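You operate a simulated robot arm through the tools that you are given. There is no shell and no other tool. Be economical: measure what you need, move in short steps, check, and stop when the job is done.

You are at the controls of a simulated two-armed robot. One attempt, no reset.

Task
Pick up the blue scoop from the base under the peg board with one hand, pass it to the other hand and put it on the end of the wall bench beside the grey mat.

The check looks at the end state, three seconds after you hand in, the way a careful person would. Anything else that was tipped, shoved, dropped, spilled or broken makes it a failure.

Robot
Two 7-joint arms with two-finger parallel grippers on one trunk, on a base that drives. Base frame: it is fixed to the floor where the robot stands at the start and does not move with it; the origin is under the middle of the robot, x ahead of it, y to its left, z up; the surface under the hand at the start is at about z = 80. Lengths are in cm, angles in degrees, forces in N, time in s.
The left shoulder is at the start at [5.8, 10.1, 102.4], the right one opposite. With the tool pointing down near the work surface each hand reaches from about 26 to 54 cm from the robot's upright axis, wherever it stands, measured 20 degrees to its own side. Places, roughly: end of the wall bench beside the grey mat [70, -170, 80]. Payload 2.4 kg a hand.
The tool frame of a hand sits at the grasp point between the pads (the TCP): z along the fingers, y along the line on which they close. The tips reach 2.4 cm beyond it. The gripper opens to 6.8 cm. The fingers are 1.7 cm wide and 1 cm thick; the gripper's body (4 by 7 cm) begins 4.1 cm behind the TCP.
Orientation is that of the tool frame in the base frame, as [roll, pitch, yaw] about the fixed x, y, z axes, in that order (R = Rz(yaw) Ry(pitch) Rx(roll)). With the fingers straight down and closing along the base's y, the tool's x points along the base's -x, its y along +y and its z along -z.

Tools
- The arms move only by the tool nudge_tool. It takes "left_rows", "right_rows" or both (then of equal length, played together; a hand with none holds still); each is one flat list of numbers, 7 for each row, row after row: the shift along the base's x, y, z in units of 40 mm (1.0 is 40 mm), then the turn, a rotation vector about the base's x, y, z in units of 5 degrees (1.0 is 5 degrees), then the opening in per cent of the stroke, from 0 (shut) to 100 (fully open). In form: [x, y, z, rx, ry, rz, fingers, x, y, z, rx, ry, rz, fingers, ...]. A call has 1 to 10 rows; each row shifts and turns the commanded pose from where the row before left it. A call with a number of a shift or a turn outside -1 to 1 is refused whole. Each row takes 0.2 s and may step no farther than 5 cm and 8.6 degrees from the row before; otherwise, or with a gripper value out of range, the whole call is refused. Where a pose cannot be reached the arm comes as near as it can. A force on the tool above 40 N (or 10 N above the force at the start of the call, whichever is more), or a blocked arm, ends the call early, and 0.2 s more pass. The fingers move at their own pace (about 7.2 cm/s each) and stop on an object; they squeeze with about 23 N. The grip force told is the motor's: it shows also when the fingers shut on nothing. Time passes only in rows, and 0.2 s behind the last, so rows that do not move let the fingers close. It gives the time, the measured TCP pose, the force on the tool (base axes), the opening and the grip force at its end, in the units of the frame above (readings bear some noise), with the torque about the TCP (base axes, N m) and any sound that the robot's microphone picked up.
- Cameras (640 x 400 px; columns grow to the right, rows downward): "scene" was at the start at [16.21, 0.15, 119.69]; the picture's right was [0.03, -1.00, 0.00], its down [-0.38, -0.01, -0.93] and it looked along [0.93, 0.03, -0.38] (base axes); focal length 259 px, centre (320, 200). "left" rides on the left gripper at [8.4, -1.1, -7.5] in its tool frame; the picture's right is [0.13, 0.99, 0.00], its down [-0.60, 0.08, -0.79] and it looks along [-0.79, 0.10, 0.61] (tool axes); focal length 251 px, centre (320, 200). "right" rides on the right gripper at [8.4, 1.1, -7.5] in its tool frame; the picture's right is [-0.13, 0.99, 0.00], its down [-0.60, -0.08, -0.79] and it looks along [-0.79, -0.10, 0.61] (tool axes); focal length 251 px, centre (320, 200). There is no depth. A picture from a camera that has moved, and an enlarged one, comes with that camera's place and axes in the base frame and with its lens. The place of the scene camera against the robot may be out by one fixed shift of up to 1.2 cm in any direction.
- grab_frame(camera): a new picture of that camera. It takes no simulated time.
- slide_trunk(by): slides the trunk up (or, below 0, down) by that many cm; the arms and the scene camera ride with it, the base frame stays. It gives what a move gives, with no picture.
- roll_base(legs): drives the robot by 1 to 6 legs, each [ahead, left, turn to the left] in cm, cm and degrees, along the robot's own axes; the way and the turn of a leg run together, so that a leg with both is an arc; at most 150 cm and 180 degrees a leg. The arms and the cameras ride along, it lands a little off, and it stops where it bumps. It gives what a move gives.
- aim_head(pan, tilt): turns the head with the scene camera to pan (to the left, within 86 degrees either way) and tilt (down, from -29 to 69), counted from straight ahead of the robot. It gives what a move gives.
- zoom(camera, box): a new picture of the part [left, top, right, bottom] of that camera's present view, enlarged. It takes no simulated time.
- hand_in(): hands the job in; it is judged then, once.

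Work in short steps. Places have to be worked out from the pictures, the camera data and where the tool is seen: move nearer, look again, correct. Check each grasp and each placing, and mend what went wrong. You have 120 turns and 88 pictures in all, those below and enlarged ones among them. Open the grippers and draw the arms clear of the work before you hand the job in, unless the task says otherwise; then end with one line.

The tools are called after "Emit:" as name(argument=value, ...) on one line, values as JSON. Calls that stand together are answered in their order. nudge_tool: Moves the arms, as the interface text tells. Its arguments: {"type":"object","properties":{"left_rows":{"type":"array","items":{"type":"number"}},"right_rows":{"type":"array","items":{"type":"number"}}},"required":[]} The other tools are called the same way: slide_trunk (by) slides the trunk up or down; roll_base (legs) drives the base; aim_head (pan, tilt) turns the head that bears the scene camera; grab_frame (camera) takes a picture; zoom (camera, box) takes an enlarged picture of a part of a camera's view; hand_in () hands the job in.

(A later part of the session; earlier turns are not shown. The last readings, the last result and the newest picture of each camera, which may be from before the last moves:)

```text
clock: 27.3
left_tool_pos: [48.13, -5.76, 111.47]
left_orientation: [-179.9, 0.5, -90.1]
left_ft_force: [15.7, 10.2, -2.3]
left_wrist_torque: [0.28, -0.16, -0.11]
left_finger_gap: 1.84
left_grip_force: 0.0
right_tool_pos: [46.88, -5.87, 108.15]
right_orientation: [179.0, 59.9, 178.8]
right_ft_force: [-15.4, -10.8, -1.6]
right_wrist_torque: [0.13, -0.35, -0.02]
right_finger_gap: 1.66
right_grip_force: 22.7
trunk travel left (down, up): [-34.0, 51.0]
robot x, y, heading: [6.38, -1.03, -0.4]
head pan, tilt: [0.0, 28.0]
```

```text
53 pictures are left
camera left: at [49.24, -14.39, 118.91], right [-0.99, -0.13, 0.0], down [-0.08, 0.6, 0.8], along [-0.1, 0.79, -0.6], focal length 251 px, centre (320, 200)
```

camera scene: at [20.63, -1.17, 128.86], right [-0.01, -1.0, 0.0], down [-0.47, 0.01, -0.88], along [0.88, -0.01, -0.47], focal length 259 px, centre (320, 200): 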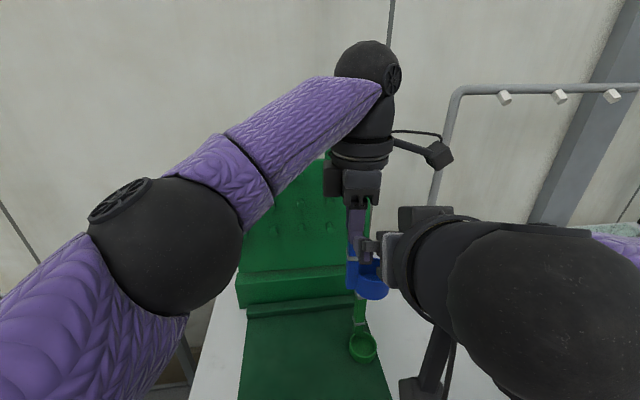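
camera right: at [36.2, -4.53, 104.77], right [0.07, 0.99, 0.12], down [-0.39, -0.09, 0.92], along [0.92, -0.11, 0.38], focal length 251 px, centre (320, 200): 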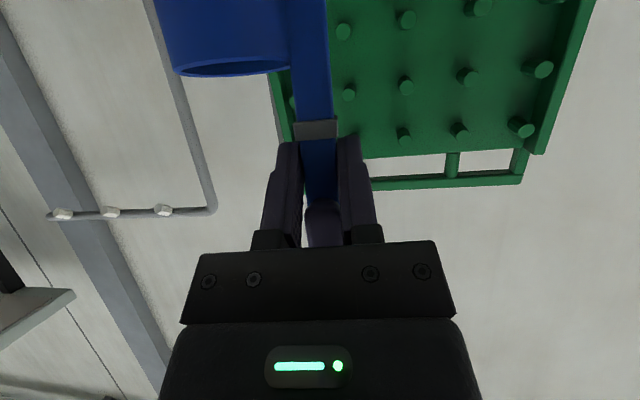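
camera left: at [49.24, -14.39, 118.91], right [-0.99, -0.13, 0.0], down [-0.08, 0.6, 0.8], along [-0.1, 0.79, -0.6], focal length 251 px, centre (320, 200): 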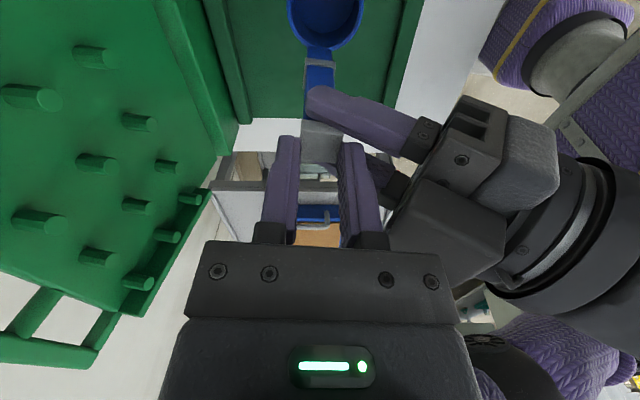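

The scoop slid down so its cap now sits at the right fingers, and the left finger is pressing on the right gripper. I'll look before moving anything.

Emit:
grab_frame(camera="right")

Emit:
zoom(camera="left", box=[220, 0, 480, 260])

Emit:
grab_frame(camera="scene")

```text
52 pictures are left
camera right: at [36.19, -4.53, 104.77], right [0.07, 0.99, 0.12], down [-0.38, -0.09, 0.92], along [0.92, -0.11, 0.37], focal length 251 px, centre (320, 200)
```

right: 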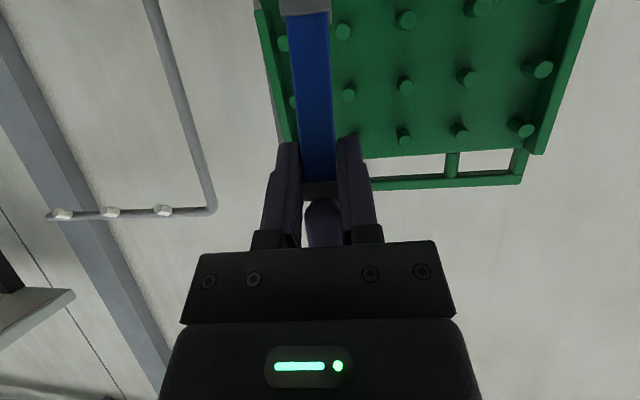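

```text
1.54 times, centred on (350, 130) of left
camera zoom: at [49.24, -14.39, 118.91], right [-0.99, -0.13, 0.0], down [-0.08, 0.6, 0.8], along [-0.1, 0.79, -0.6], focal length 387 px, centre (274, 308)
```

zoom: 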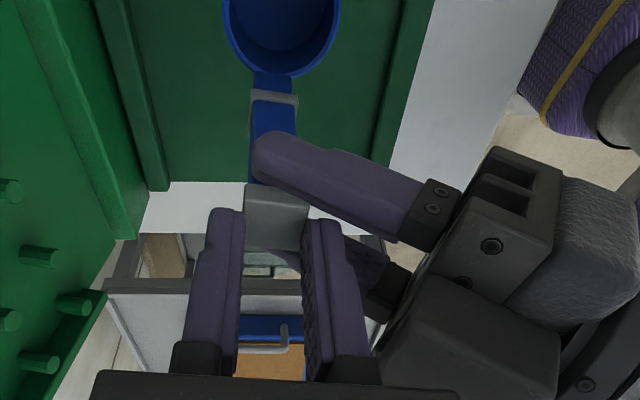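

```text
50 pictures are left
camera scene: at [20.63, -1.17, 128.86], right [-0.01, -1.0, 0.0], down [-0.47, 0.01, -0.88], along [0.88, -0.01, -0.47], focal length 259 px, centre (320, 200)
```

scene: 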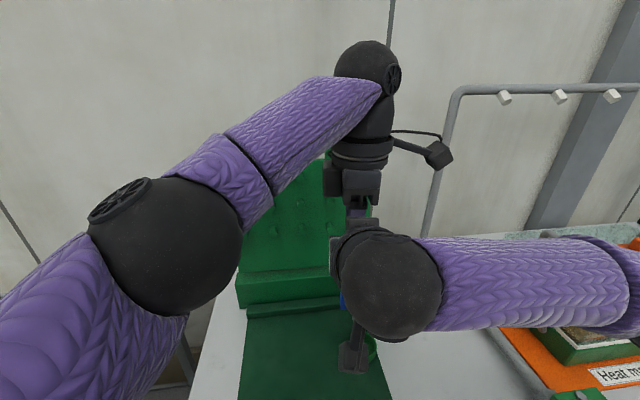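

The scoop hangs in the right hand, with its cap resting on top of the right fingers. I'll ease the left opening to what it measures, to take off the side push, and raise the left hand a little.

Emit:
nudge_tool(left_rows=[0, 0, 0, 0, 0, 0, 27, 0, 0, 0.1, 0, 0, 0, 27, 0, 0, 0.15, 0, 0, 0, 27, 0, 0, 0, 0, 0, 0, 27])

Emit:
zoom(camera="left", box=[220, 0, 480, 260])

```text
clock: 28.1
left_tool_pos: [48.03, -5.95, 111.93]
left_orientation: [179.7, 0.6, -90.2]
left_ft_force: [3.7, 0.9, -0.2]
left_wrist_torque: [0.0, -0.04, 0.01]
left_finger_gap: 1.56
left_grip_force: 0.0
right_tool_pos: [46.86, -5.75, 108.59]
right_orientation: [178.1, 60.7, 177.9]
right_ft_force: [-3.5, -1.2, 0.6]
right_wrist_torque: [0.01, -0.09, 0.01]
right_finger_gap: 1.66
right_grip_force: 22.6
trunk travel left (down, up): [-34.0, 51.0]
robot x, y, heading: [6.46, -1.29, -0.5]
head pan, tilt: [0.0, 28.0]
stopped in row 3 (left hand): the force on the tool passed its limit at 47 N (the readings are from after the stop); the commanded pose is now the measured one
```

```text
1.54 times, centred on (350, 130) of left
camera zoom: at [49.25, -14.41, 119.38], right [-0.99, -0.13, 0.0], down [-0.07, 0.6, 0.8], along [-0.1, 0.79, -0.6], focal length 387 px, centre (274, 308)
```

zoom: 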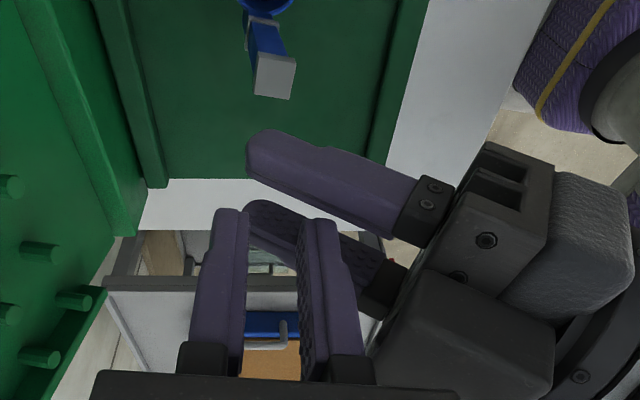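

The scoop has dropped out of the right hand onto the base below. I'll draw the right hand back along its approach and lift the left, then look at where it lies.

Emit:
nudge_tool(right_rows=[-0.5, 0, 0.29, 0, 0, 0, 30, -0.5, 0, 0.29, 0, 0, 0, 30, -0.5, -0.3, 0.29, 0, 0, 0, 30, 0, -1, 0.2, 0, 0, 0, 50, 0, -1, 0, 0, 0, 0, 100, 0, -1, 0, 0, 0, 0, 100])

Emit:
grab_frame(camera="scene")

Emit:
grab_frame(camera="left")

```text
clock: 29.4
left_tool_pos: [48.02, -5.83, 112.0]
left_orientation: [179.7, 0.5, -90.2]
left_ft_force: [-0.2, 0.2, 0.0]
left_wrist_torque: [0.0, 0.0, 0.01]
left_finger_gap: 1.86
left_grip_force: 0.0
right_tool_pos: [42.14, -18.76, 113.71]
right_orientation: [178.3, 60.7, 178.1]
right_ft_force: [0.5, 0.2, -0.7]
right_wrist_torque: [-0.03, -0.01, -0.02]
right_finger_gap: 6.81
right_grip_force: 0.0
right hand out of reach, approached as far as the arm can: row 4, 5
trunk travel left (down, up): [-34.0, 51.0]
robot x, y, heading: [7.28, -1.04, -0.7]
head pan, tilt: [0.0, 28.0]
```

```text
48 pictures are left
camera scene: at [20.6, -1.19, 128.87], right [-0.01, -1.0, 0.0], down [-0.47, 0.01, -0.88], along [0.88, -0.01, -0.47], focal length 259 px, centre (320, 200)
```

scene: 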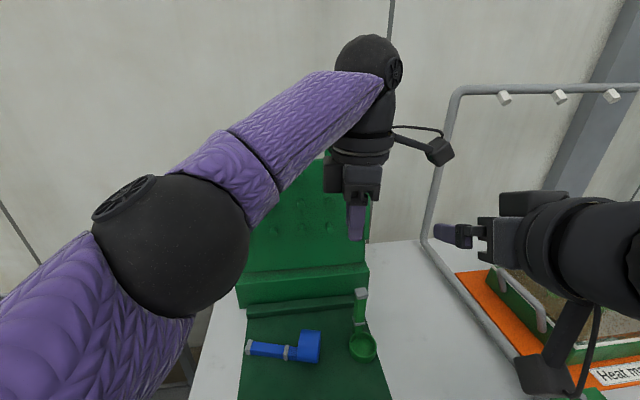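

```text
47 pictures are left
camera left: at [49.2, -14.45, 119.39], right [-0.99, -0.13, 0.0], down [-0.07, 0.6, 0.8], along [-0.1, 0.79, -0.6], focal length 251 px, centre (320, 200)
```

left: 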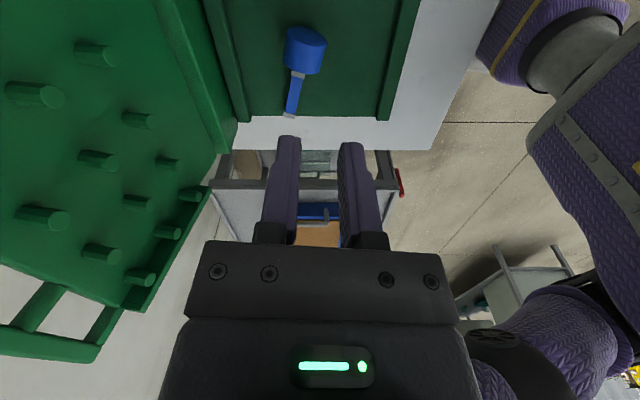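

The green scoop is untouched, and the blue one lies on its side on the mat with its cap toward +y. I'll look closely at how it lies.

Emit:
zoom(camera="scene", box=[230, 280, 400, 400])

Emit:
zoom(camera="left", box=[240, 0, 400, 130])

```text
3.33 times, centred on (315, 340) of scene
camera zoom: at [20.6, -1.19, 128.87], right [-0.01, -1.0, 0.0], down [-0.47, 0.01, -0.88], along [0.88, -0.01, -0.47], focal length 865 px, centre (337, -267)
```

zoom: 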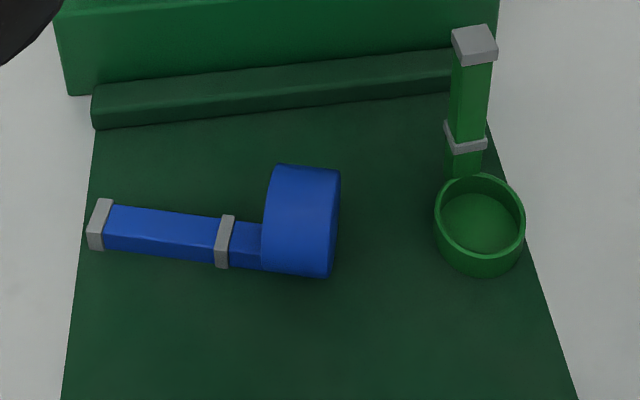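

```text
3.08 times, centred on (320, 65) of left
camera zoom: at [49.2, -14.45, 119.39], right [-0.99, -0.13, 0.0], down [-0.07, 0.6, 0.8], along [-0.1, 0.79, -0.6], focal length 774 px, centre (320, 615)
```

zoom: 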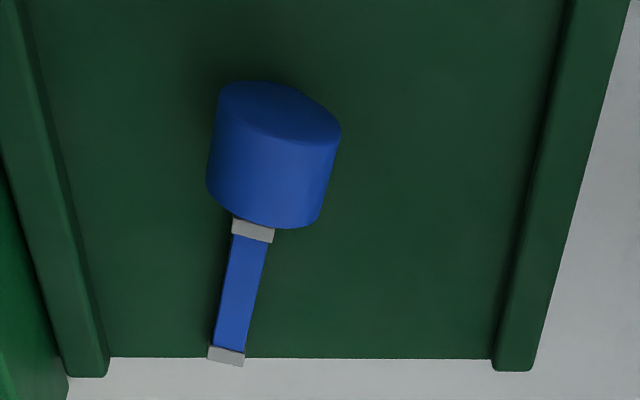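

I now understand the drop. The right fingers had closed on the left finger, which is 1.7 cm wide, and not on the handle. For the new plan the left hand picks the lying handle with a slight lean and turns the scoop upright, holding it nearly horizontally, and the right hand takes the cap from above. First I'll test on the idle right arm whether a pitch of 15° below horizontal can be reached.

Emit:
nudge_tool(right_rows=[0, 0, 0, 0, -1, 0, 100, 0, 0, 0, 0, -1, 0, 100, 0, 0, 0, 0, -1, 0, 100, 0, 0, 0, 0, 0, 0, 100])

```text
clock: 30.4
left_tool_pos: [48.06, -5.81, 112.15]
left_orientation: [179.7, 0.6, -90.2]
left_ft_force: [0.5, -0.1, 0.0]
left_wrist_torque: [0.02, 0.0, -0.01]
left_finger_gap: 1.82
left_grip_force: 0.1
right_tool_pos: [45.02, -19.08, 114.82]
right_orientation: [176.0, 75.7, 176.0]
right_ft_force: [0.6, -0.1, 0.0]
right_wrist_torque: [-0.02, -0.03, 0.0]
right_finger_gap: 6.81
right_grip_force: 0.0
right hand out of reach, approached as far as the arm can: row 1, 2, 3
trunk travel left (down, up): [-34.0, 51.0]
robot x, y, heading: [6.77, -0.81, -0.6]
head pan, tilt: [0.0, 28.0]
```

A 15° pitch is reachable at x ≥ 45. I'll send the left hand over the lying handle with the lean and yaw set, while the right hand starts tipping back down.

Emit:
nudge_tool(left_rows=[0.1, 0.61, -0.75, -0.6, 0, -0.34, 70, 0.1, 0.61, -0.8, -0.6, 0, -0.34, 70, 0.1, 0.61, -0.8, -0.6, 0, -0.34, 70, 0.1, 0.61, -0.8, -0.6, 0, -0.34, 70, 0.1, 0.61, -0.8, -0.6, 0, -0.34, 70, 0, 0, 0, 0, 0, 0, 70], right_rows=[0, -0.1, 0.1, 0, 1, 0, 100, 0, -0.1, 0.1, 0, 1, 0, 100, 0, -0.1, 0.1, 0, 1, 0, 100, 0, -0.1, 0.1, 0, 1, 0, 100, 0, -0.1, 0.1, 0, 1, 0, 100, 0, 0, 0, 0, 1, 0, 100])

Emit:
grab_frame(camera="left")

Emit:
grab_frame(camera="scene")

```text
clock: 31.9
left_tool_pos: [50.11, 6.45, 96.13]
left_orientation: [-179.2, -14.5, -98.9]
left_ft_force: [-0.3, -0.4, 0.2]
left_wrist_torque: [0.04, 0.0, -0.04]
left_finger_gap: 4.75
left_grip_force: 0.0
right_tool_pos: [44.9, -20.97, 116.86]
right_orientation: [179.0, 45.7, 178.5]
right_ft_force: [0.0, -0.2, 0.3]
right_wrist_torque: [-0.02, -0.01, 0.03]
right_finger_gap: 6.81
right_grip_force: 0.1
trunk travel left (down, up): [-34.0, 51.0]
robot x, y, heading: [6.94, -1.23, -0.8]
head pan, tilt: [0.0, 28.0]
```

```text
44 pictures are left
camera left: at [50.11, -0.04, 105.5], right [-1.0, 0.03, 0.02], down [0.03, 0.79, 0.62], along [0.0, 0.62, -0.79], focal length 251 px, centre (320, 200)
```

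left: 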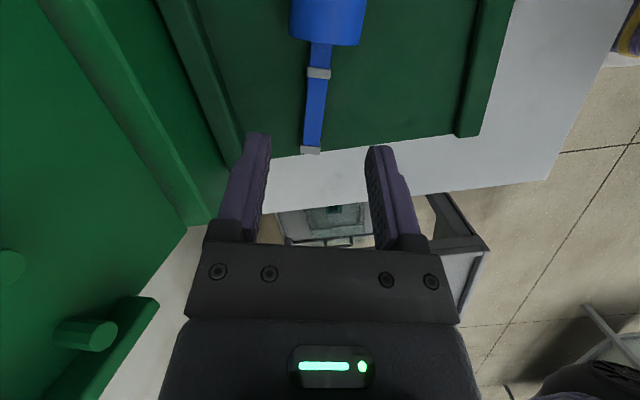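

```text
43 pictures are left
camera scene: at [20.63, -1.15, 128.87], right [-0.01, -1.0, 0.0], down [-0.47, 0.01, -0.88], along [0.88, -0.01, -0.47], focal length 259 px, centre (320, 200)
```

scene: 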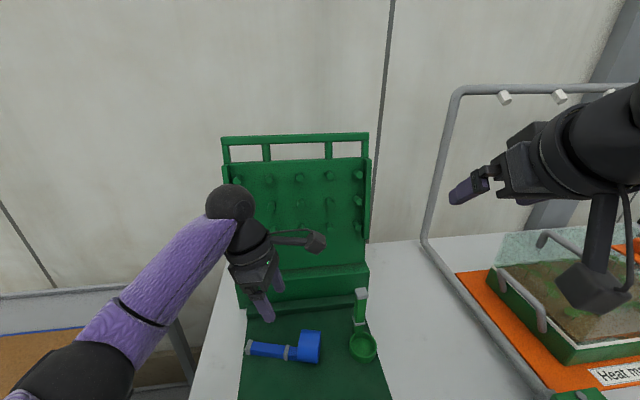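

The handle passes about (50.2, 6.8) at my grip spot. I'll descend to z ≈ 85 and check before touching.

Emit:
nudge_tool(left_rows=[0.02, 0.04, -0.7, 0, 0, 0, 70, 0, 0.04, -0.7, 0, 0, 0, 70, 0, 0.04, -0.7, 0, 0, 0, 70, 0, 0.03, -0.65, 0, 0, 0, 70, 0, 0, 0, 0, 0, 0, 70], right_rows=[0, -0.1, 0, 0, 1, 0, 100, 0, -0.1, 0, 0, 1, 0, 100, 0, -0.1, 0, 0, 1, 0, 100, 0, -0.1, 0, 0, 1, 0, 100, 0, 0, 0, 0, 1, 0, 100])

Emit:
grab_frame(camera="left")

Emit:
zoom(camera="scene", box=[200, 270, 400, 400])

```text
clock: 33.0
left_tool_pos: [50.06, 6.97, 85.18]
left_orientation: [-179.1, -14.4, -98.9]
left_ft_force: [-0.5, -0.2, -0.9]
left_wrist_torque: [0.01, 0.01, -0.01]
left_finger_gap: 4.74
left_grip_force: 0.2
right_tool_pos: [45.0, -22.56, 116.77]
right_orientation: [179.5, 20.7, 179.0]
right_ft_force: [-1.0, 0.5, -0.3]
right_wrist_torque: [0.01, -0.01, -0.03]
right_finger_gap: 6.8
right_grip_force: 0.0
trunk travel left (down, up): [-34.0, 51.0]
robot x, y, heading: [6.74, -0.81, -0.6]
head pan, tilt: [0.0, 28.0]
```

```text
42 pictures are left
camera left: at [50.14, 0.55, 94.47], right [-1.0, 0.03, 0.02], down [0.03, 0.79, 0.62], along [0.0, 0.62, -0.79], focal length 251 px, centre (320, 200)
```

left: 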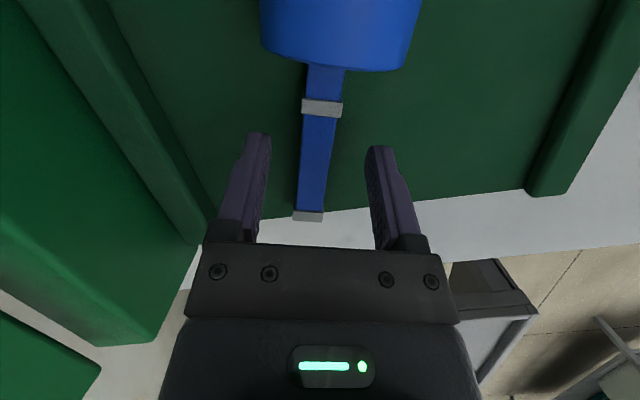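

```text
3.08 times, centred on (300, 335) of scene
camera zoom: at [20.63, -1.17, 128.87], right [-0.01, -1.0, 0.0], down [-0.47, 0.01, -0.88], along [0.88, -0.01, -0.47], focal length 798 px, centre (382, -215)
```

zoom: 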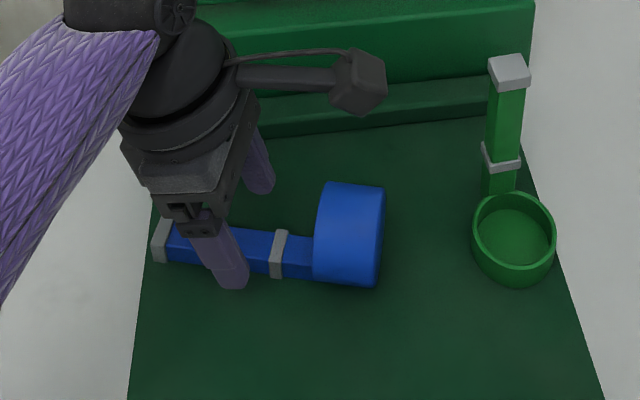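

The handle is centred between the fingers. I'll go down another 1.4 cm in small guarded steps.

Emit:
nudge_tool(left_rows=[0, 0, -0.1, 0, 0, 0, 70, 0, 0, -0.1, 0, 0, 0, 70, 0, 0, -0.08, 0, 0, 0, 70, 0, 0, -0.07, 0, 0, 0, 70, 0, 0, 0, 0, 0, 0, 70])

Emit:
grab_frame(camera="left")

```text
clock: 34.2
left_tool_pos: [50.2, 6.97, 83.77]
left_orientation: [-179.1, -14.3, -98.9]
left_ft_force: [0.2, -0.2, -0.8]
left_wrist_torque: [-0.02, -0.01, 0.01]
left_finger_gap: 4.76
left_grip_force: 0.0
right_tool_pos: [44.94, -22.64, 116.88]
right_orientation: [179.6, 20.8, 178.8]
right_ft_force: [0.2, -0.6, 0.1]
right_wrist_torque: [-0.01, 0.0, 0.02]
right_finger_gap: 6.79
right_grip_force: 0.1
trunk travel left (down, up): [-34.0, 51.0]
robot x, y, heading: [6.6, -1.0, -0.9]
head pan, tilt: [0.0, 28.0]
```

```text
40 pictures are left
camera left: at [50.17, 0.51, 93.1], right [-1.0, 0.03, 0.02], down [0.03, 0.79, 0.62], along [0.0, 0.62, -0.79], focal length 251 px, centre (320, 200)
```

left: 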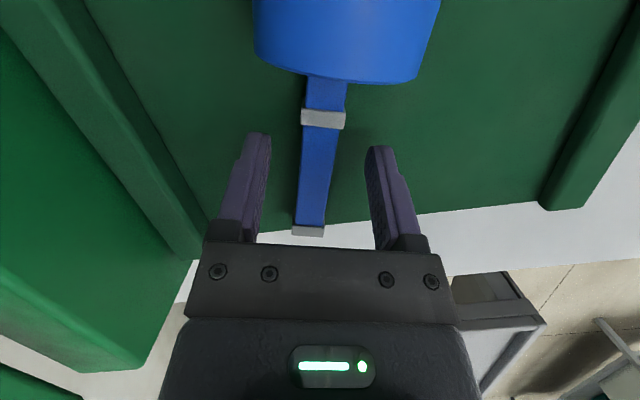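

Emit:
nudge_tool(left_rows=[0, 0, -0.07, 0, 0, 0, 70, 0, 0, 0, 0, 0, 0, 40, 0, 0, 0, 0, 0, 0, 15, 0, 0, 0, 0, 0, 0, 0, 0, 0, 0, 0, 0, 0, 0, 0, 0, 0, 0, 0, 0, 0])

Emit:
grab_frame(camera="left")

```text
clock: 35.6
left_tool_pos: [50.03, 6.96, 83.43]
left_orientation: [-179.1, -14.3, -98.9]
left_ft_force: [-0.7, -0.3, 0.2]
left_wrist_torque: [-0.01, 0.02, -0.01]
left_finger_gap: 1.73
left_grip_force: 22.1
right_tool_pos: [44.97, -22.74, 116.77]
right_orientation: [179.6, 20.8, 178.9]
right_ft_force: [0.4, -0.8, 0.6]
right_wrist_torque: [0.02, -0.02, -0.03]
right_finger_gap: 6.79
right_grip_force: 0.0
trunk travel left (down, up): [-34.0, 51.0]
robot x, y, heading: [6.32, -1.12, -0.7]
head pan, tilt: [0.0, 28.0]
```

```text
39 pictures are left
camera left: at [50.18, 0.5, 92.85], right [-1.0, 0.03, 0.02], down [0.03, 0.79, 0.62], along [0.0, 0.62, -0.79], focal length 251 px, centre (320, 200)
```

left: 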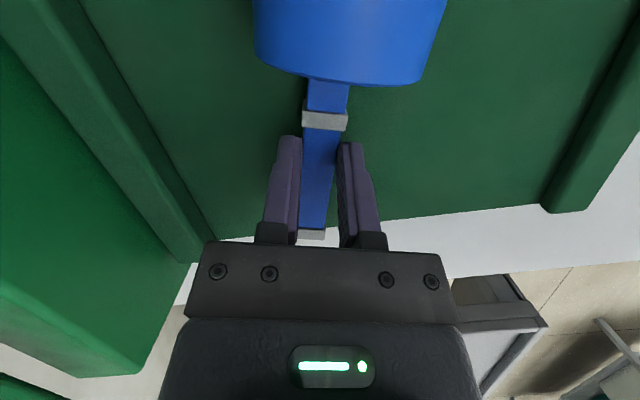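

Grip is good at 1.73 cm, with the faces seated square. I'll lift it up clear.

Emit:
nudge_tool(left_rows=[0, 0, 0.3, 0, 0, 0, 0, 0, 0, 0.6, 0, 0, 0, 0, 0, 0, 0.9, 0, 0, 0, 0, 0, 0, 0.9, 0, 0, 0, 0, 0, 0, 0.9, 0, 0, 0, 0, 0, 0, 0.9, 0, 0, 0, 0, 0, 0, 0.9, 0, 0, 0, 0, 0, 0, 0.9, 0, 0, 0, 0, 0, 0, 0, 0, 0, 0, 0])

Emit:
grab_frame(camera="left")

```text
clock: 37.6
left_tool_pos: [50.25, 7.06, 108.72]
left_orientation: [-179.0, -14.4, -98.8]
left_ft_force: [0.1, -0.3, -1.1]
left_wrist_torque: [0.02, -0.03, 0.0]
left_finger_gap: 1.72
left_grip_force: 22.6
right_tool_pos: [45.02, -22.56, 116.91]
right_orientation: [179.7, 20.9, 178.9]
right_ft_force: [0.8, 0.1, 0.6]
right_wrist_torque: [-0.03, 0.0, 0.0]
right_finger_gap: 6.8
right_grip_force: 0.0
trunk travel left (down, up): [-34.0, 51.0]
robot x, y, heading: [6.41, -1.09, -0.7]
head pan, tilt: [0.0, 28.0]
```

```text
38 pictures are left
camera left: at [50.16, 0.53, 118.07], right [-1.0, 0.03, 0.02], down [0.03, 0.79, 0.62], along [0.0, 0.62, -0.79], focal length 251 px, centre (320, 200)
```

left: 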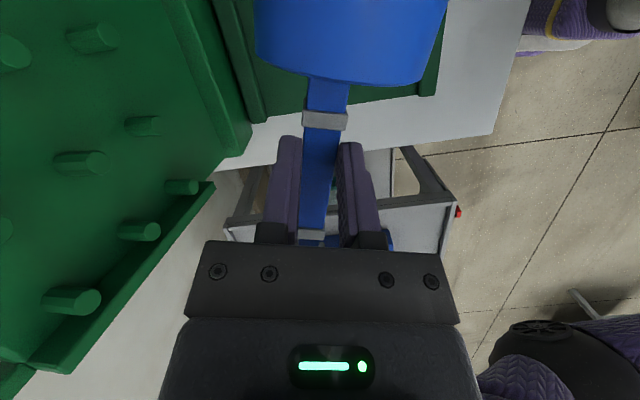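

Held. Now I'll yaw the left hand back about 81° so the cap points ahead, easing back from the peg board.

Emit:
nudge_tool(left_rows=[-0.08, 0.04, 0.05, 0, 0, -1, 0, -0.08, 0.04, 0.05, 0, 0, -1, 0, -0.08, 0.04, 0.05, 0, 0, -1, 0, -0.08, 0.04, 0.05, 0, 0, -1, 0, -0.08, 0.04, 0.05, 0, 0, -1, 0, -0.08, 0.04, 0.05, 0, 0, -1, 0, -0.08, 0.04, 0.05, 0, 0, -1, 0, -0.08, 0.04, 0.05, 0, 0, -1, 0, -0.08, 0.04, 0.05, 0, 0, -1, 0, -0.08, 0.04, 0.05, 0, 0, -1, 0])

Emit:
nudge_tool(left_rows=[0, 0.04, 0.05, 0, 0, -1, 0, 0, 0.04, 0.05, 0, 0, -1, 0, 0, 0.04, 0.05, 0, 0, -1, 0, 0, 0.04, 0.05, 0, 0, -1, 0, 0, 0.04, 0.05, 0, 0, -1, 0, 0, 0.04, 0.05, 0, 0, -1, 0, 0, 0, 0, 0, 0, -0.2, 0, 0, 0, 0, 0, 0, 0, 0])

Emit:
grab_frame(camera="scene")

```text
clock: 39.9
left_tool_pos: [46.87, 8.53, 110.71]
left_orientation: [-179.1, -14.3, -149.0]
left_ft_force: [-0.2, -0.6, -1.6]
left_wrist_torque: [0.02, -0.05, -0.01]
left_finger_gap: 1.72
left_grip_force: 22.4
right_tool_pos: [45.05, -22.67, 116.86]
right_orientation: [179.7, 20.8, 178.9]
right_ft_force: [-0.3, -0.6, -0.9]
right_wrist_torque: [-0.03, 0.01, 0.01]
right_finger_gap: 6.81
right_grip_force: 0.2
trunk travel left (down, up): [-34.0, 51.0]
robot x, y, heading: [6.83, -0.99, -0.8]
head pan, tilt: [0.0, 28.0]
```

```text
clock: 41.6
left_tool_pos: [46.82, 9.53, 111.85]
left_orientation: [-179.1, -14.4, -179.8]
left_ft_force: [-0.3, -0.6, -0.7]
left_wrist_torque: [0.0, -0.02, 0.05]
left_finger_gap: 1.74
left_grip_force: 22.7
right_tool_pos: [45.07, -22.64, 116.97]
right_orientation: [179.6, 20.8, 179.0]
right_ft_force: [0.2, -0.7, 0.4]
right_wrist_torque: [0.04, 0.01, 0.0]
right_finger_gap: 6.81
right_grip_force: 0.0
trunk travel left (down, up): [-34.0, 51.0]
robot x, y, heading: [6.65, -1.17, -0.8]
head pan, tilt: [0.0, 28.0]
```

```text
37 pictures are left
camera scene: at [20.63, -1.17, 128.86], right [-0.01, -1.0, 0.0], down [-0.47, 0.01, -0.88], along [0.88, -0.01, -0.47], focal length 259 px, centre (320, 200)
```

scene: 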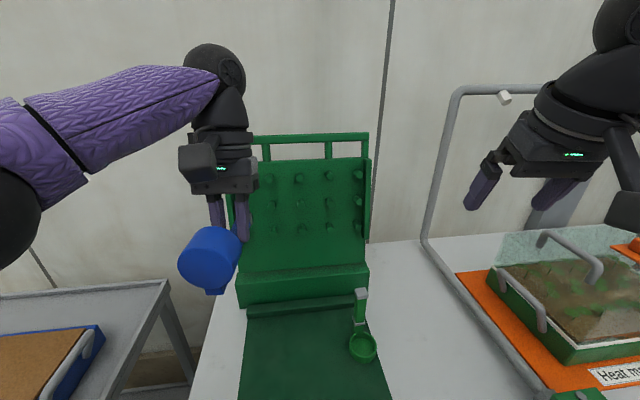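

The orientation is right. I'll pitch the left hand up about 90° in two calls to bring the scoop upright.

Emit:
nudge_tool(left_rows=[0.05, -0.05, 0.05, 0, -1, 0, 0, 0.05, -0.05, 0.05, 0, -1, 0, 0, 0.05, -0.05, 0.05, 0, -1, 0, 0, 0.05, -0.05, 0.05, 0, -1, 0, 0, 0.05, -0.05, 0.05, 0, -1, 0, 0, 0.05, -0.05, 0.05, 0, -1, 0, 0, 0.05, -0.05, 0.05, 0, -1, 0, 0, 0.05, -0.05, 0.05, 0, -1, 0, 0, 0, -0.05, 0.05, 0, -1, 0, 0, 0, 0, 0, 0, -1, 0, 0])

Emit:
nudge_tool(left_rows=[0, 0, 0, 0, -1, 0, 0, 0, 0, 0, 0, -1, 0, 0, 0, 0, 0, 0, -1, 0, 0, 0, 0, 0, 0, -1, 0, 0, 0, 0, 0, 0, -1, 0, 0, 0, 0, 0, 0, -1, 0, 0, 0, 0, 0, 0, -1, 0, 0, 0, 0, 0, 0, -0.8, 0, 0, 0, 0, 0, 0, 0, 0, 0])

Emit:
grab_frame(camera="scene")

Emit:
grab_frame(camera="right")

```text
clock: 43.9
left_tool_pos: [48.54, 7.79, 113.74]
left_orientation: [-179.0, 35.7, -179.8]
left_ft_force: [-0.1, -0.6, -0.7]
left_wrist_torque: [-0.01, -0.04, 0.01]
left_finger_gap: 1.73
left_grip_force: 23.1
right_tool_pos: [44.93, -22.68, 116.81]
right_orientation: [179.6, 20.8, 178.9]
right_ft_force: [0.1, 0.1, 0.0]
right_wrist_torque: [0.01, 0.02, 0.01]
right_finger_gap: 6.82
right_grip_force: 0.0
trunk travel left (down, up): [-34.0, 51.0]
robot x, y, heading: [6.54, -1.03, -0.7]
head pan, tilt: [0.0, 28.0]
```

```text
clock: 45.9
left_tool_pos: [48.52, 7.69, 113.61]
left_orientation: [-178.7, 74.6, -179.6]
left_ft_force: [0.3, -0.2, -0.1]
left_wrist_torque: [-0.06, 0.01, 0.0]
left_finger_gap: 1.7
left_grip_force: 22.8
right_tool_pos: [45.03, -22.66, 116.76]
right_orientation: [179.6, 20.9, 178.9]
right_ft_force: [0.5, 0.6, -0.4]
right_wrist_torque: [-0.01, 0.0, -0.02]
right_finger_gap: 6.78
right_grip_force: 0.0
trunk travel left (down, up): [-34.0, 51.0]
robot x, y, heading: [6.85, -1.03, -0.6]
head pan, tilt: [0.0, 28.0]
```

```text
36 pictures are left
camera scene: at [20.63, -1.17, 128.87], right [-0.01, -1.0, 0.0], down [-0.47, 0.01, -0.88], along [0.88, -0.01, -0.47], focal length 259 px, centre (320, 200)
```

scene: 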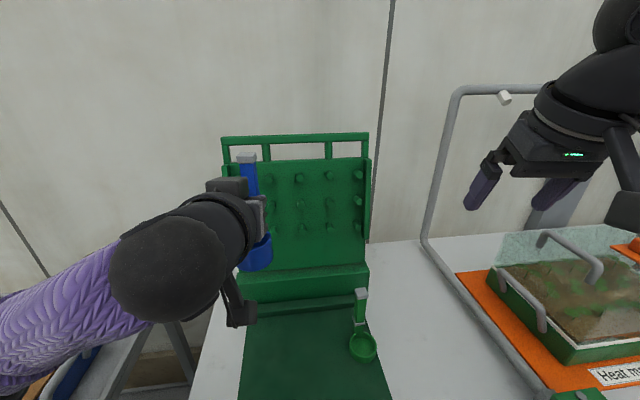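

```text
35 pictures are left
camera right: at [34.57, -21.31, 120.93], right [0.14, 0.99, 0.05], down [0.28, -0.09, 0.96], along [0.95, -0.12, -0.29], focal length 251 px, centre (320, 200)
```

right: 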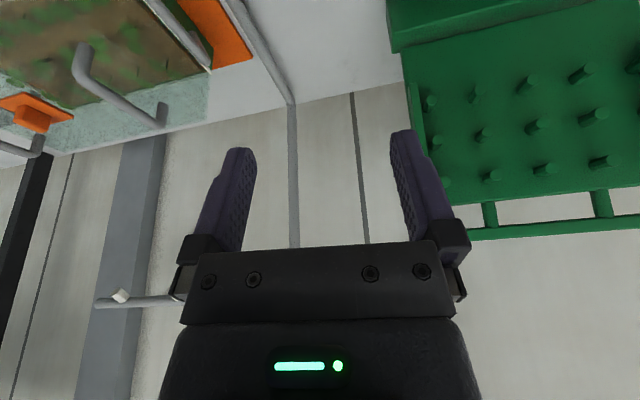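

The scoop is upright with its cap free above the left fingers. I'll bring it toward the middle and move the right hand, pointing down, up and near it.

Emit:
nudge_tool(left_rows=[0, -0.3, 0, 0, 0, 0, 0, 0, -0.3, 0, 0, 0, 0, 0, 0, -0.3, 0, 0, 0, 0, 0, 0, -0.3, 0, 0, 0, 0, 0, 0, -0.3, 0, 0, 0, 0, 0, 0, 0, 0, 0, 0, 0, 0], right_rows=[0.2, 0.6, 0.58, 0, 0.84, 0, 100, 0.2, 0.6, 0.58, 0, 0.84, 0, 100, 0.2, 0.6, 0.58, 0, 0.84, 0, 100, 0.2, 0.6, 0.58, 0, 0.84, 0, 100, 0.2, 0.6, 0.58, 0, 0.84, 0, 100, 0, 0, 0, 0, 0, 0, 100])

Emit:
grab_frame(camera="right")

Emit:
grab_frame(camera="scene")

```text
clock: 47.2
left_tool_pos: [48.56, 1.7, 113.81]
left_orientation: [-178.6, 74.7, -179.6]
left_ft_force: [-0.8, 0.4, -0.7]
left_wrist_torque: [0.03, 0.02, 0.0]
left_finger_gap: 1.7
left_grip_force: 22.6
right_tool_pos: [48.47, -10.23, 121.61]
right_orientation: [179.9, -0.1, 179.0]
right_ft_force: [-0.2, 0.6, -0.5]
right_wrist_torque: [-0.01, 0.0, 0.05]
right_finger_gap: 6.78
right_grip_force: 0.0
right hand out of reach, approached as far as the arm can: row 4, 5
trunk travel left (down, up): [-34.0, 51.0]
robot x, y, heading: [6.68, -0.89, -0.9]
head pan, tilt: [0.0, 28.0]
```

```text
34 pictures are left
camera right: at [40.15, -8.96, 129.23], right [0.15, 0.99, 0.0], down [0.6, -0.09, 0.79], along [0.78, -0.12, -0.61], focal length 251 px, centre (320, 200)
```

right: 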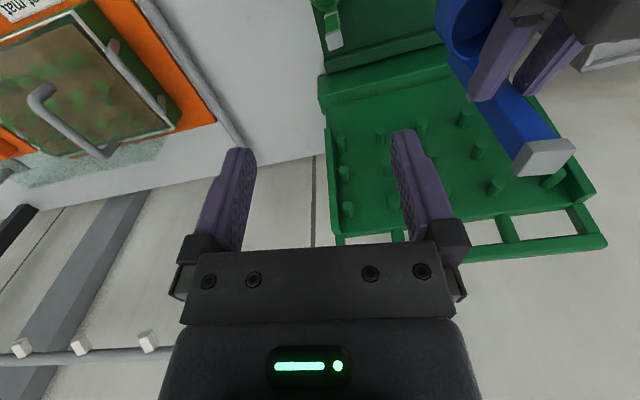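

```text
33 pictures are left
camera scene: at [20.56, -1.2, 128.88], right [-0.01, -1.0, 0.0], down [-0.47, 0.01, -0.88], along [0.88, -0.01, -0.47], focal length 259 px, centre (320, 200)
```

scene: 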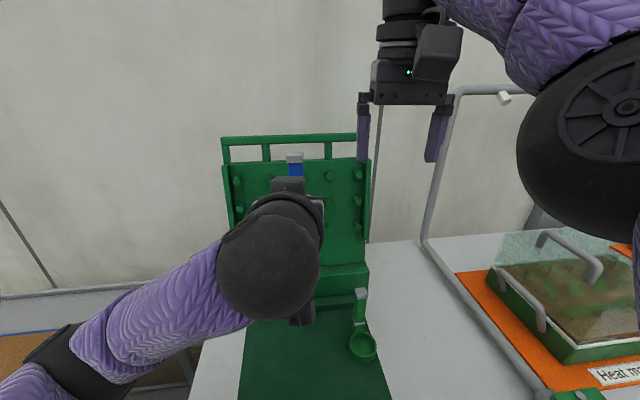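

The right hand can't go much higher here, so I'll lower the scoop by 6 cm with the left hand instead.

Emit:
nudge_tool(left_rows=[0.05, 0, -0.3, 0, 0, 0, 0, 0.05, 0, -0.3, 0, 0, 0, 0, 0.05, 0, -0.3, 0, 0, 0, 0, 0, 0, -0.3, 0, 0, 0, 0, 0, 0, -0.3, 0, 0, 0, 0, 0, 0, 0, 0, 0, 0, 0])

Emit:
grab_frame(camera="right")

```text
clock: 48.6
left_tool_pos: [48.98, 1.68, 107.72]
left_orientation: [-178.7, 74.7, -179.6]
left_ft_force: [-0.1, -0.3, -0.1]
left_wrist_torque: [0.02, 0.03, -0.01]
left_finger_gap: 1.72
left_grip_force: 23.2
right_tool_pos: [48.53, -10.27, 121.71]
right_orientation: [179.8, -0.2, 178.9]
right_ft_force: [-0.4, 0.2, 0.2]
right_wrist_torque: [-0.06, -0.01, 0.0]
right_finger_gap: 6.8
right_grip_force: 0.0
trunk travel left (down, up): [-34.0, 51.0]
robot x, y, heading: [6.66, -1.23, -0.6]
head pan, tilt: [0.0, 28.0]
```

```text
32 pictures are left
camera right: at [40.25, -8.96, 129.18], right [0.15, 0.99, 0.0], down [0.6, -0.09, 0.79], along [0.78, -0.12, -0.61], focal length 251 px, centre (320, 200)
```

right: 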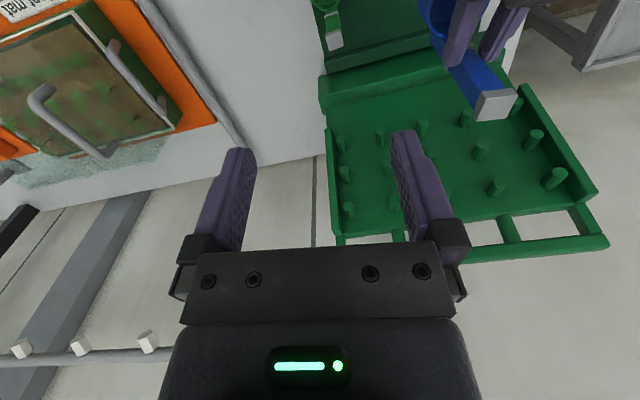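

Now I'll move the right hand over the cap, with its tips still about 2 cm above it.

Emit:
nudge_tool(right_rows=[0.13, 0.74, -0.2, 0, 0, 0, 80, 0.13, 0.74, -0.2, 0, 0, 0, 80, 0.13, 0.74, -0.2, 0, 0, 0, 80, 0, 0.74, -0.2, 0, 0, 0, 80, 0, 0, 0, 0, 0, 0, 80])

Emit:
grab_frame(camera="right")

Emit:
zoom(camera="scene", box=[200, 80, 400, 280])

```text
clock: 49.9
left_tool_pos: [49.02, 1.78, 107.83]
left_orientation: [-178.7, 74.6, -179.4]
left_ft_force: [-0.6, 0.2, -0.4]
left_wrist_torque: [-0.01, 0.03, 0.0]
left_finger_gap: 1.73
left_grip_force: 22.7
right_tool_pos: [47.62, 2.05, 116.14]
right_orientation: [179.9, -0.2, 179.1]
right_ft_force: [0.0, 0.7, 0.3]
right_wrist_torque: [-0.02, -0.01, -0.02]
right_finger_gap: 5.44
right_grip_force: 0.0
right hand out of reach, approached as far as the arm can: row 1, 2, 3, 4
trunk travel left (down, up): [-34.0, 51.0]
robot x, y, heading: [6.73, -0.78, -1.0]
head pan, tilt: [0.0, 28.0]
```

```text
31 pictures are left
camera right: at [39.39, 3.32, 123.67], right [0.15, 0.99, 0.0], down [0.61, -0.09, 0.79], along [0.78, -0.12, -0.61], focal length 251 px, centre (320, 200)
```

right: 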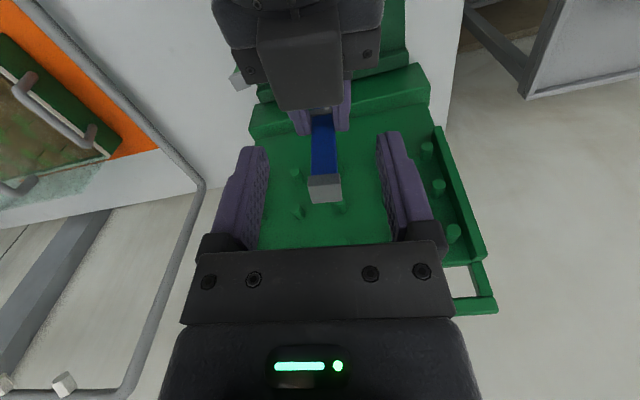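

```text
2.00 times, centred on (300, 180) of scene
camera zoom: at [20.62, -1.14, 128.87], right [-0.01, -1.0, 0.0], down [-0.47, 0.01, -0.88], along [0.88, -0.01, -0.47], focal length 519 px, centre (360, 240)
```

zoom: 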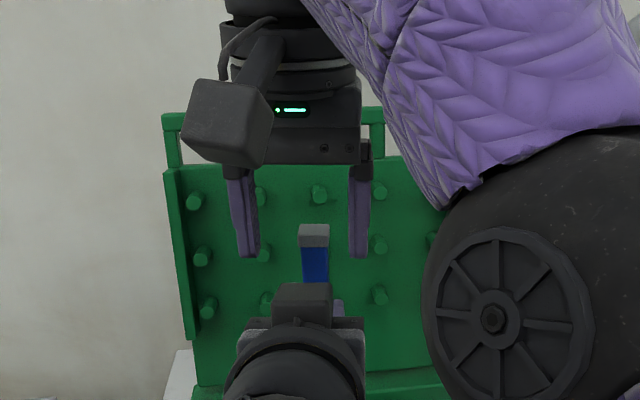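

The right arm's reach ends at x≈47.6, and the cap is at x≈50.5, y≈1.8. I'll bring the scoop about 2.6 cm back toward the robot under the right hand.

Emit:
nudge_tool(left_rows=[-0.22, 0.02, 0, 0, 0, 0, 0, -0.22, 0.02, 0, 0, 0, 0, 0, -0.22, 0.02, 0, 0, 0, 0, 0, 0, 0, 0, 0, 0, 0, 0])

Emit:
grab_frame(camera="right")

Emit:
grab_frame(camera="left")

```text
clock: 50.9
left_tool_pos: [46.48, 1.93, 107.78]
left_orientation: [-178.7, 74.5, -179.6]
left_ft_force: [0.6, 0.0, -0.4]
left_wrist_torque: [-0.01, -0.02, -0.02]
left_finger_gap: 1.71
left_grip_force: 23.4
right_tool_pos: [47.62, 1.97, 116.13]
right_orientation: [180.0, -0.2, 179.0]
right_ft_force: [-0.5, 0.1, 0.3]
right_wrist_torque: [0.02, -0.02, 0.01]
right_finger_gap: 5.44
right_grip_force: 0.1
trunk travel left (down, up): [-34.0, 51.0]
robot x, y, heading: [6.79, -0.86, -0.8]
head pan, tilt: [0.0, 28.0]
```

```text
29 pictures are left
camera right: at [39.4, 3.26, 123.69], right [0.15, 0.99, 0.0], down [0.61, -0.09, 0.79], along [0.78, -0.12, -0.61], focal length 251 px, centre (320, 200)
```

right: 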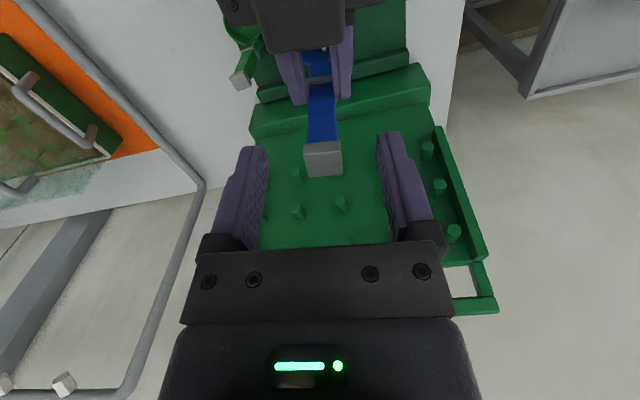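

```text
28 pictures are left
camera left: at [37.05, 0.86, 101.6], right [-0.02, 0.99, -0.13], down [-0.6, 0.09, 0.79], along [0.8, 0.09, 0.6], focal length 251 px, centre (320, 200)
```

left: 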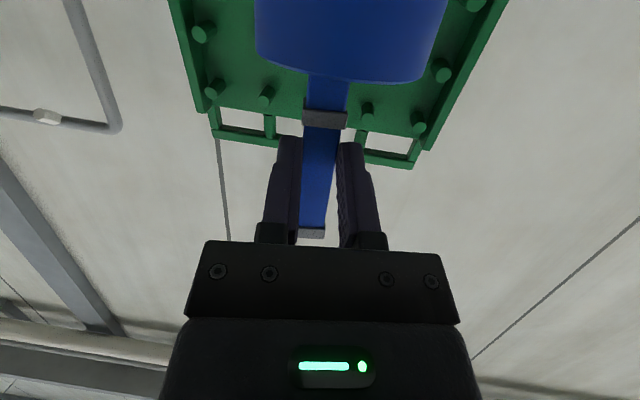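

The cap top is now at about (48.6, 1.9, 114.1), centred between the fingers in y. I'll lower the right hand onto it, moving forward about 0.9 cm.

Emit:
nudge_tool(right_rows=[0, 0, -0.24, 0, 0, 0, 80, 0.1, 0, -0.24, 0, 0, 0, 80, 0.12, 0, -0.24, 0, 0, 0, 80, 0, 0, 0, 0, 0, 0, 80])

Emit:
grab_frame(camera="right")

Emit:
zoom(camera="scene", box=[200, 80, 400, 280])

```text
clock: 51.9
left_tool_pos: [46.52, 1.94, 107.81]
left_orientation: [-178.7, 74.6, -179.6]
left_ft_force: [-0.8, -0.7, -0.1]
left_wrist_torque: [-0.01, 0.04, -0.01]
left_finger_gap: 1.72
left_grip_force: 22.3
right_tool_pos: [48.64, 1.86, 113.22]
right_orientation: [180.0, -0.3, 179.0]
right_ft_force: [-1.0, -0.8, 0.2]
right_wrist_torque: [0.01, 0.02, 0.03]
right_finger_gap: 5.45
right_grip_force: 0.1
right hand out of reach, approached as far as the arm can: row 1
trunk travel left (down, up): [-34.0, 51.0]
robot x, y, heading: [6.92, -1.1, -0.9]
head pan, tilt: [0.0, 28.0]
```

```text
27 pictures are left
camera right: at [40.28, 3.25, 120.76], right [0.15, 0.99, 0.0], down [0.61, -0.09, 0.79], along [0.78, -0.12, -0.61], focal length 251 px, centre (320, 200)
```

right: 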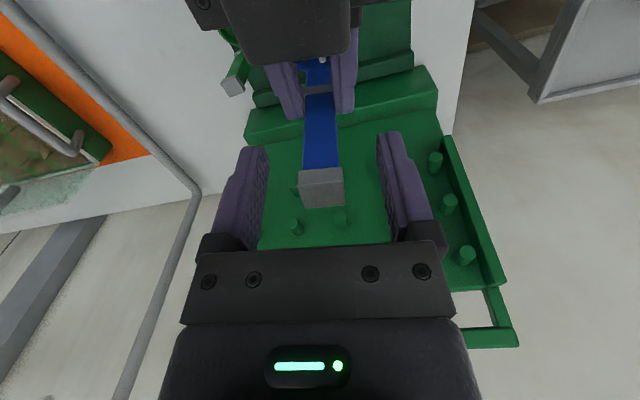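

```text
2.00 times, centred on (300, 180) of scene
camera zoom: at [20.63, -1.16, 128.86], right [-0.01, -1.0, 0.0], down [-0.47, 0.01, -0.88], along [0.88, -0.01, -0.47], focal length 519 px, centre (360, 240)
```

zoom: 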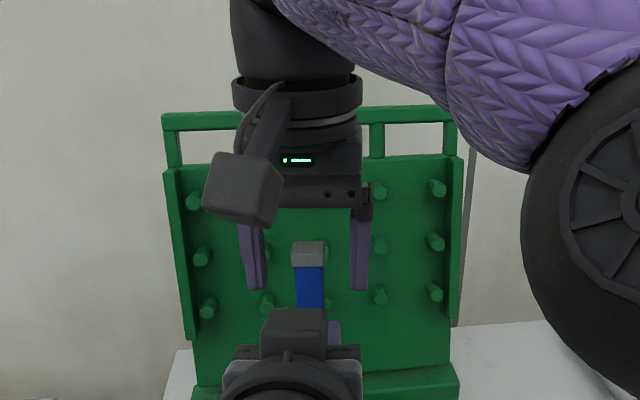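

The cap sits at the right pads and the left fingers are well below. I'll close the right hand.

Emit:
nudge_tool(right_rows=[0, 0, 0, 0, 0, 0, 50, 0, 0, 0, 0, 0, 0, 30, 0, 0, 0, 0, 0, 0, 0, 0, 0, 0, 0, 0, 0, 0, 0, 0, 0, 0, 0, 0, 0])

Emit:
grab_frame(camera="right")

```text
clock: 53.0
left_tool_pos: [46.54, 1.9, 107.8]
left_orientation: [-178.6, 74.6, -179.6]
left_ft_force: [0.4, -0.3, -0.7]
left_wrist_torque: [0.04, 0.0, 0.0]
left_finger_gap: 1.73
left_grip_force: 23.1
right_tool_pos: [48.5, 1.89, 113.18]
right_orientation: [-179.9, -0.3, 178.9]
right_ft_force: [0.3, -0.6, 0.1]
right_wrist_torque: [-0.06, -0.01, 0.01]
right_finger_gap: 1.76
right_grip_force: 22.6
trunk travel left (down, up): [-34.0, 51.0]
robot x, y, heading: [6.68, -0.74, -0.5]
head pan, tilt: [0.0, 28.0]
```

```text
25 pictures are left
camera right: at [40.27, 3.25, 120.77], right [0.15, 0.99, 0.0], down [0.61, -0.09, 0.79], along [0.78, -0.12, -0.61], focal length 251 px, centre (320, 200)
```

right: 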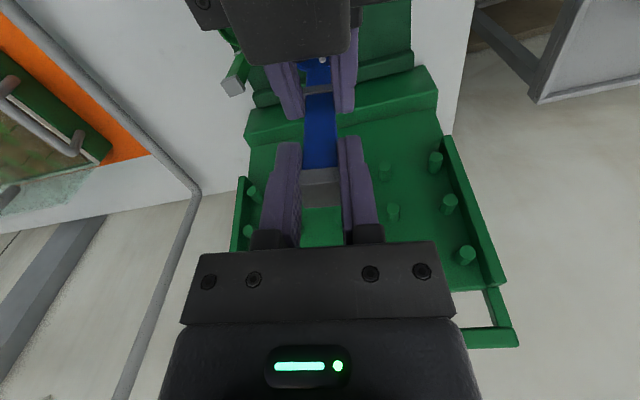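

The right hand holds the handle with a 1.76 cm gap and no side forces. I'll open the left hand a little and see whether the scoop stays.

Emit:
nudge_tool(left_rows=[0, 0, 0, 0, 0, 0, 33, 0, 0, 0, 0, 0, 0, 50, 0, 0, 0, 0, 0, 0, 60])

Emit:
grab_frame(camera="right")

```text
clock: 53.9
left_tool_pos: [46.41, 2.05, 107.85]
left_orientation: [-178.6, 74.6, -179.6]
left_ft_force: [0.0, -0.2, -0.3]
left_wrist_torque: [0.02, 0.0, 0.0]
left_finger_gap: 4.06
left_grip_force: 0.1
right_tool_pos: [48.55, 1.92, 113.23]
right_orientation: [180.0, -0.2, 179.0]
right_ft_force: [0.2, -0.2, 1.1]
right_wrist_torque: [-0.01, 0.02, 0.0]
right_finger_gap: 1.76
right_grip_force: 23.3
trunk travel left (down, up): [-34.0, 51.0]
robot x, y, heading: [6.8, -0.79, -0.8]
head pan, tilt: [0.0, 28.0]
```

```text
24 pictures are left
camera right: at [40.27, 3.25, 120.77], right [0.15, 0.99, 0.0], down [0.61, -0.09, 0.79], along [0.78, -0.12, -0.61], focal length 251 px, centre (320, 200)
```

right: 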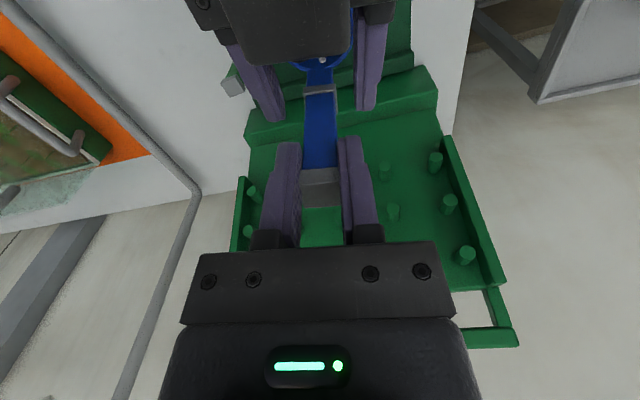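

The scoop hangs in the right hand alone. I'll back the left hand off along its own axis, fully opened.

Emit:
nudge_tool(left_rows=[-0.2, 0, 0.05, 0, 0, 0, 90, -0.3, 0, 0.08, 0, 0, 0, 95, -0.3, 0, 0.08, 0, 0, 0, 95, -0.2, 0, 0.05, 0, 0, 0, 95, 0, 0, 0, 0, 0, 0, 95])

Emit:
grab_frame(camera="right")

```text
clock: 55.0
left_tool_pos: [42.67, 2.15, 108.88]
left_orientation: [-178.6, 74.6, -179.5]
left_ft_force: [0.5, 0.3, 0.3]
left_wrist_torque: [0.01, 0.0, -0.03]
left_finger_gap: 6.45
left_grip_force: 0.0
right_tool_pos: [48.58, 1.9, 113.23]
right_orientation: [-180.0, -0.2, 179.0]
right_ft_force: [-0.2, 0.0, -0.1]
right_wrist_torque: [0.02, 0.0, 0.01]
right_finger_gap: 1.77
right_grip_force: 22.5
trunk travel left (down, up): [-34.0, 51.0]
robot x, y, heading: [6.8, -0.62, -0.9]
head pan, tilt: [0.0, 28.0]
```

```text
23 pictures are left
camera right: at [40.27, 3.25, 120.77], right [0.15, 0.99, 0.0], down [0.61, -0.09, 0.79], along [0.78, -0.12, -0.61], focal length 251 px, centre (320, 200)
```

right: 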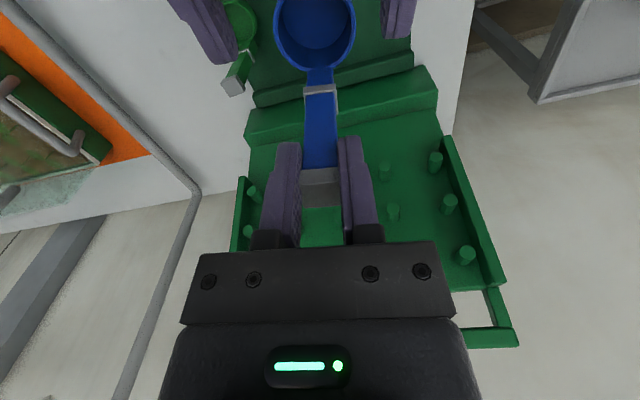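

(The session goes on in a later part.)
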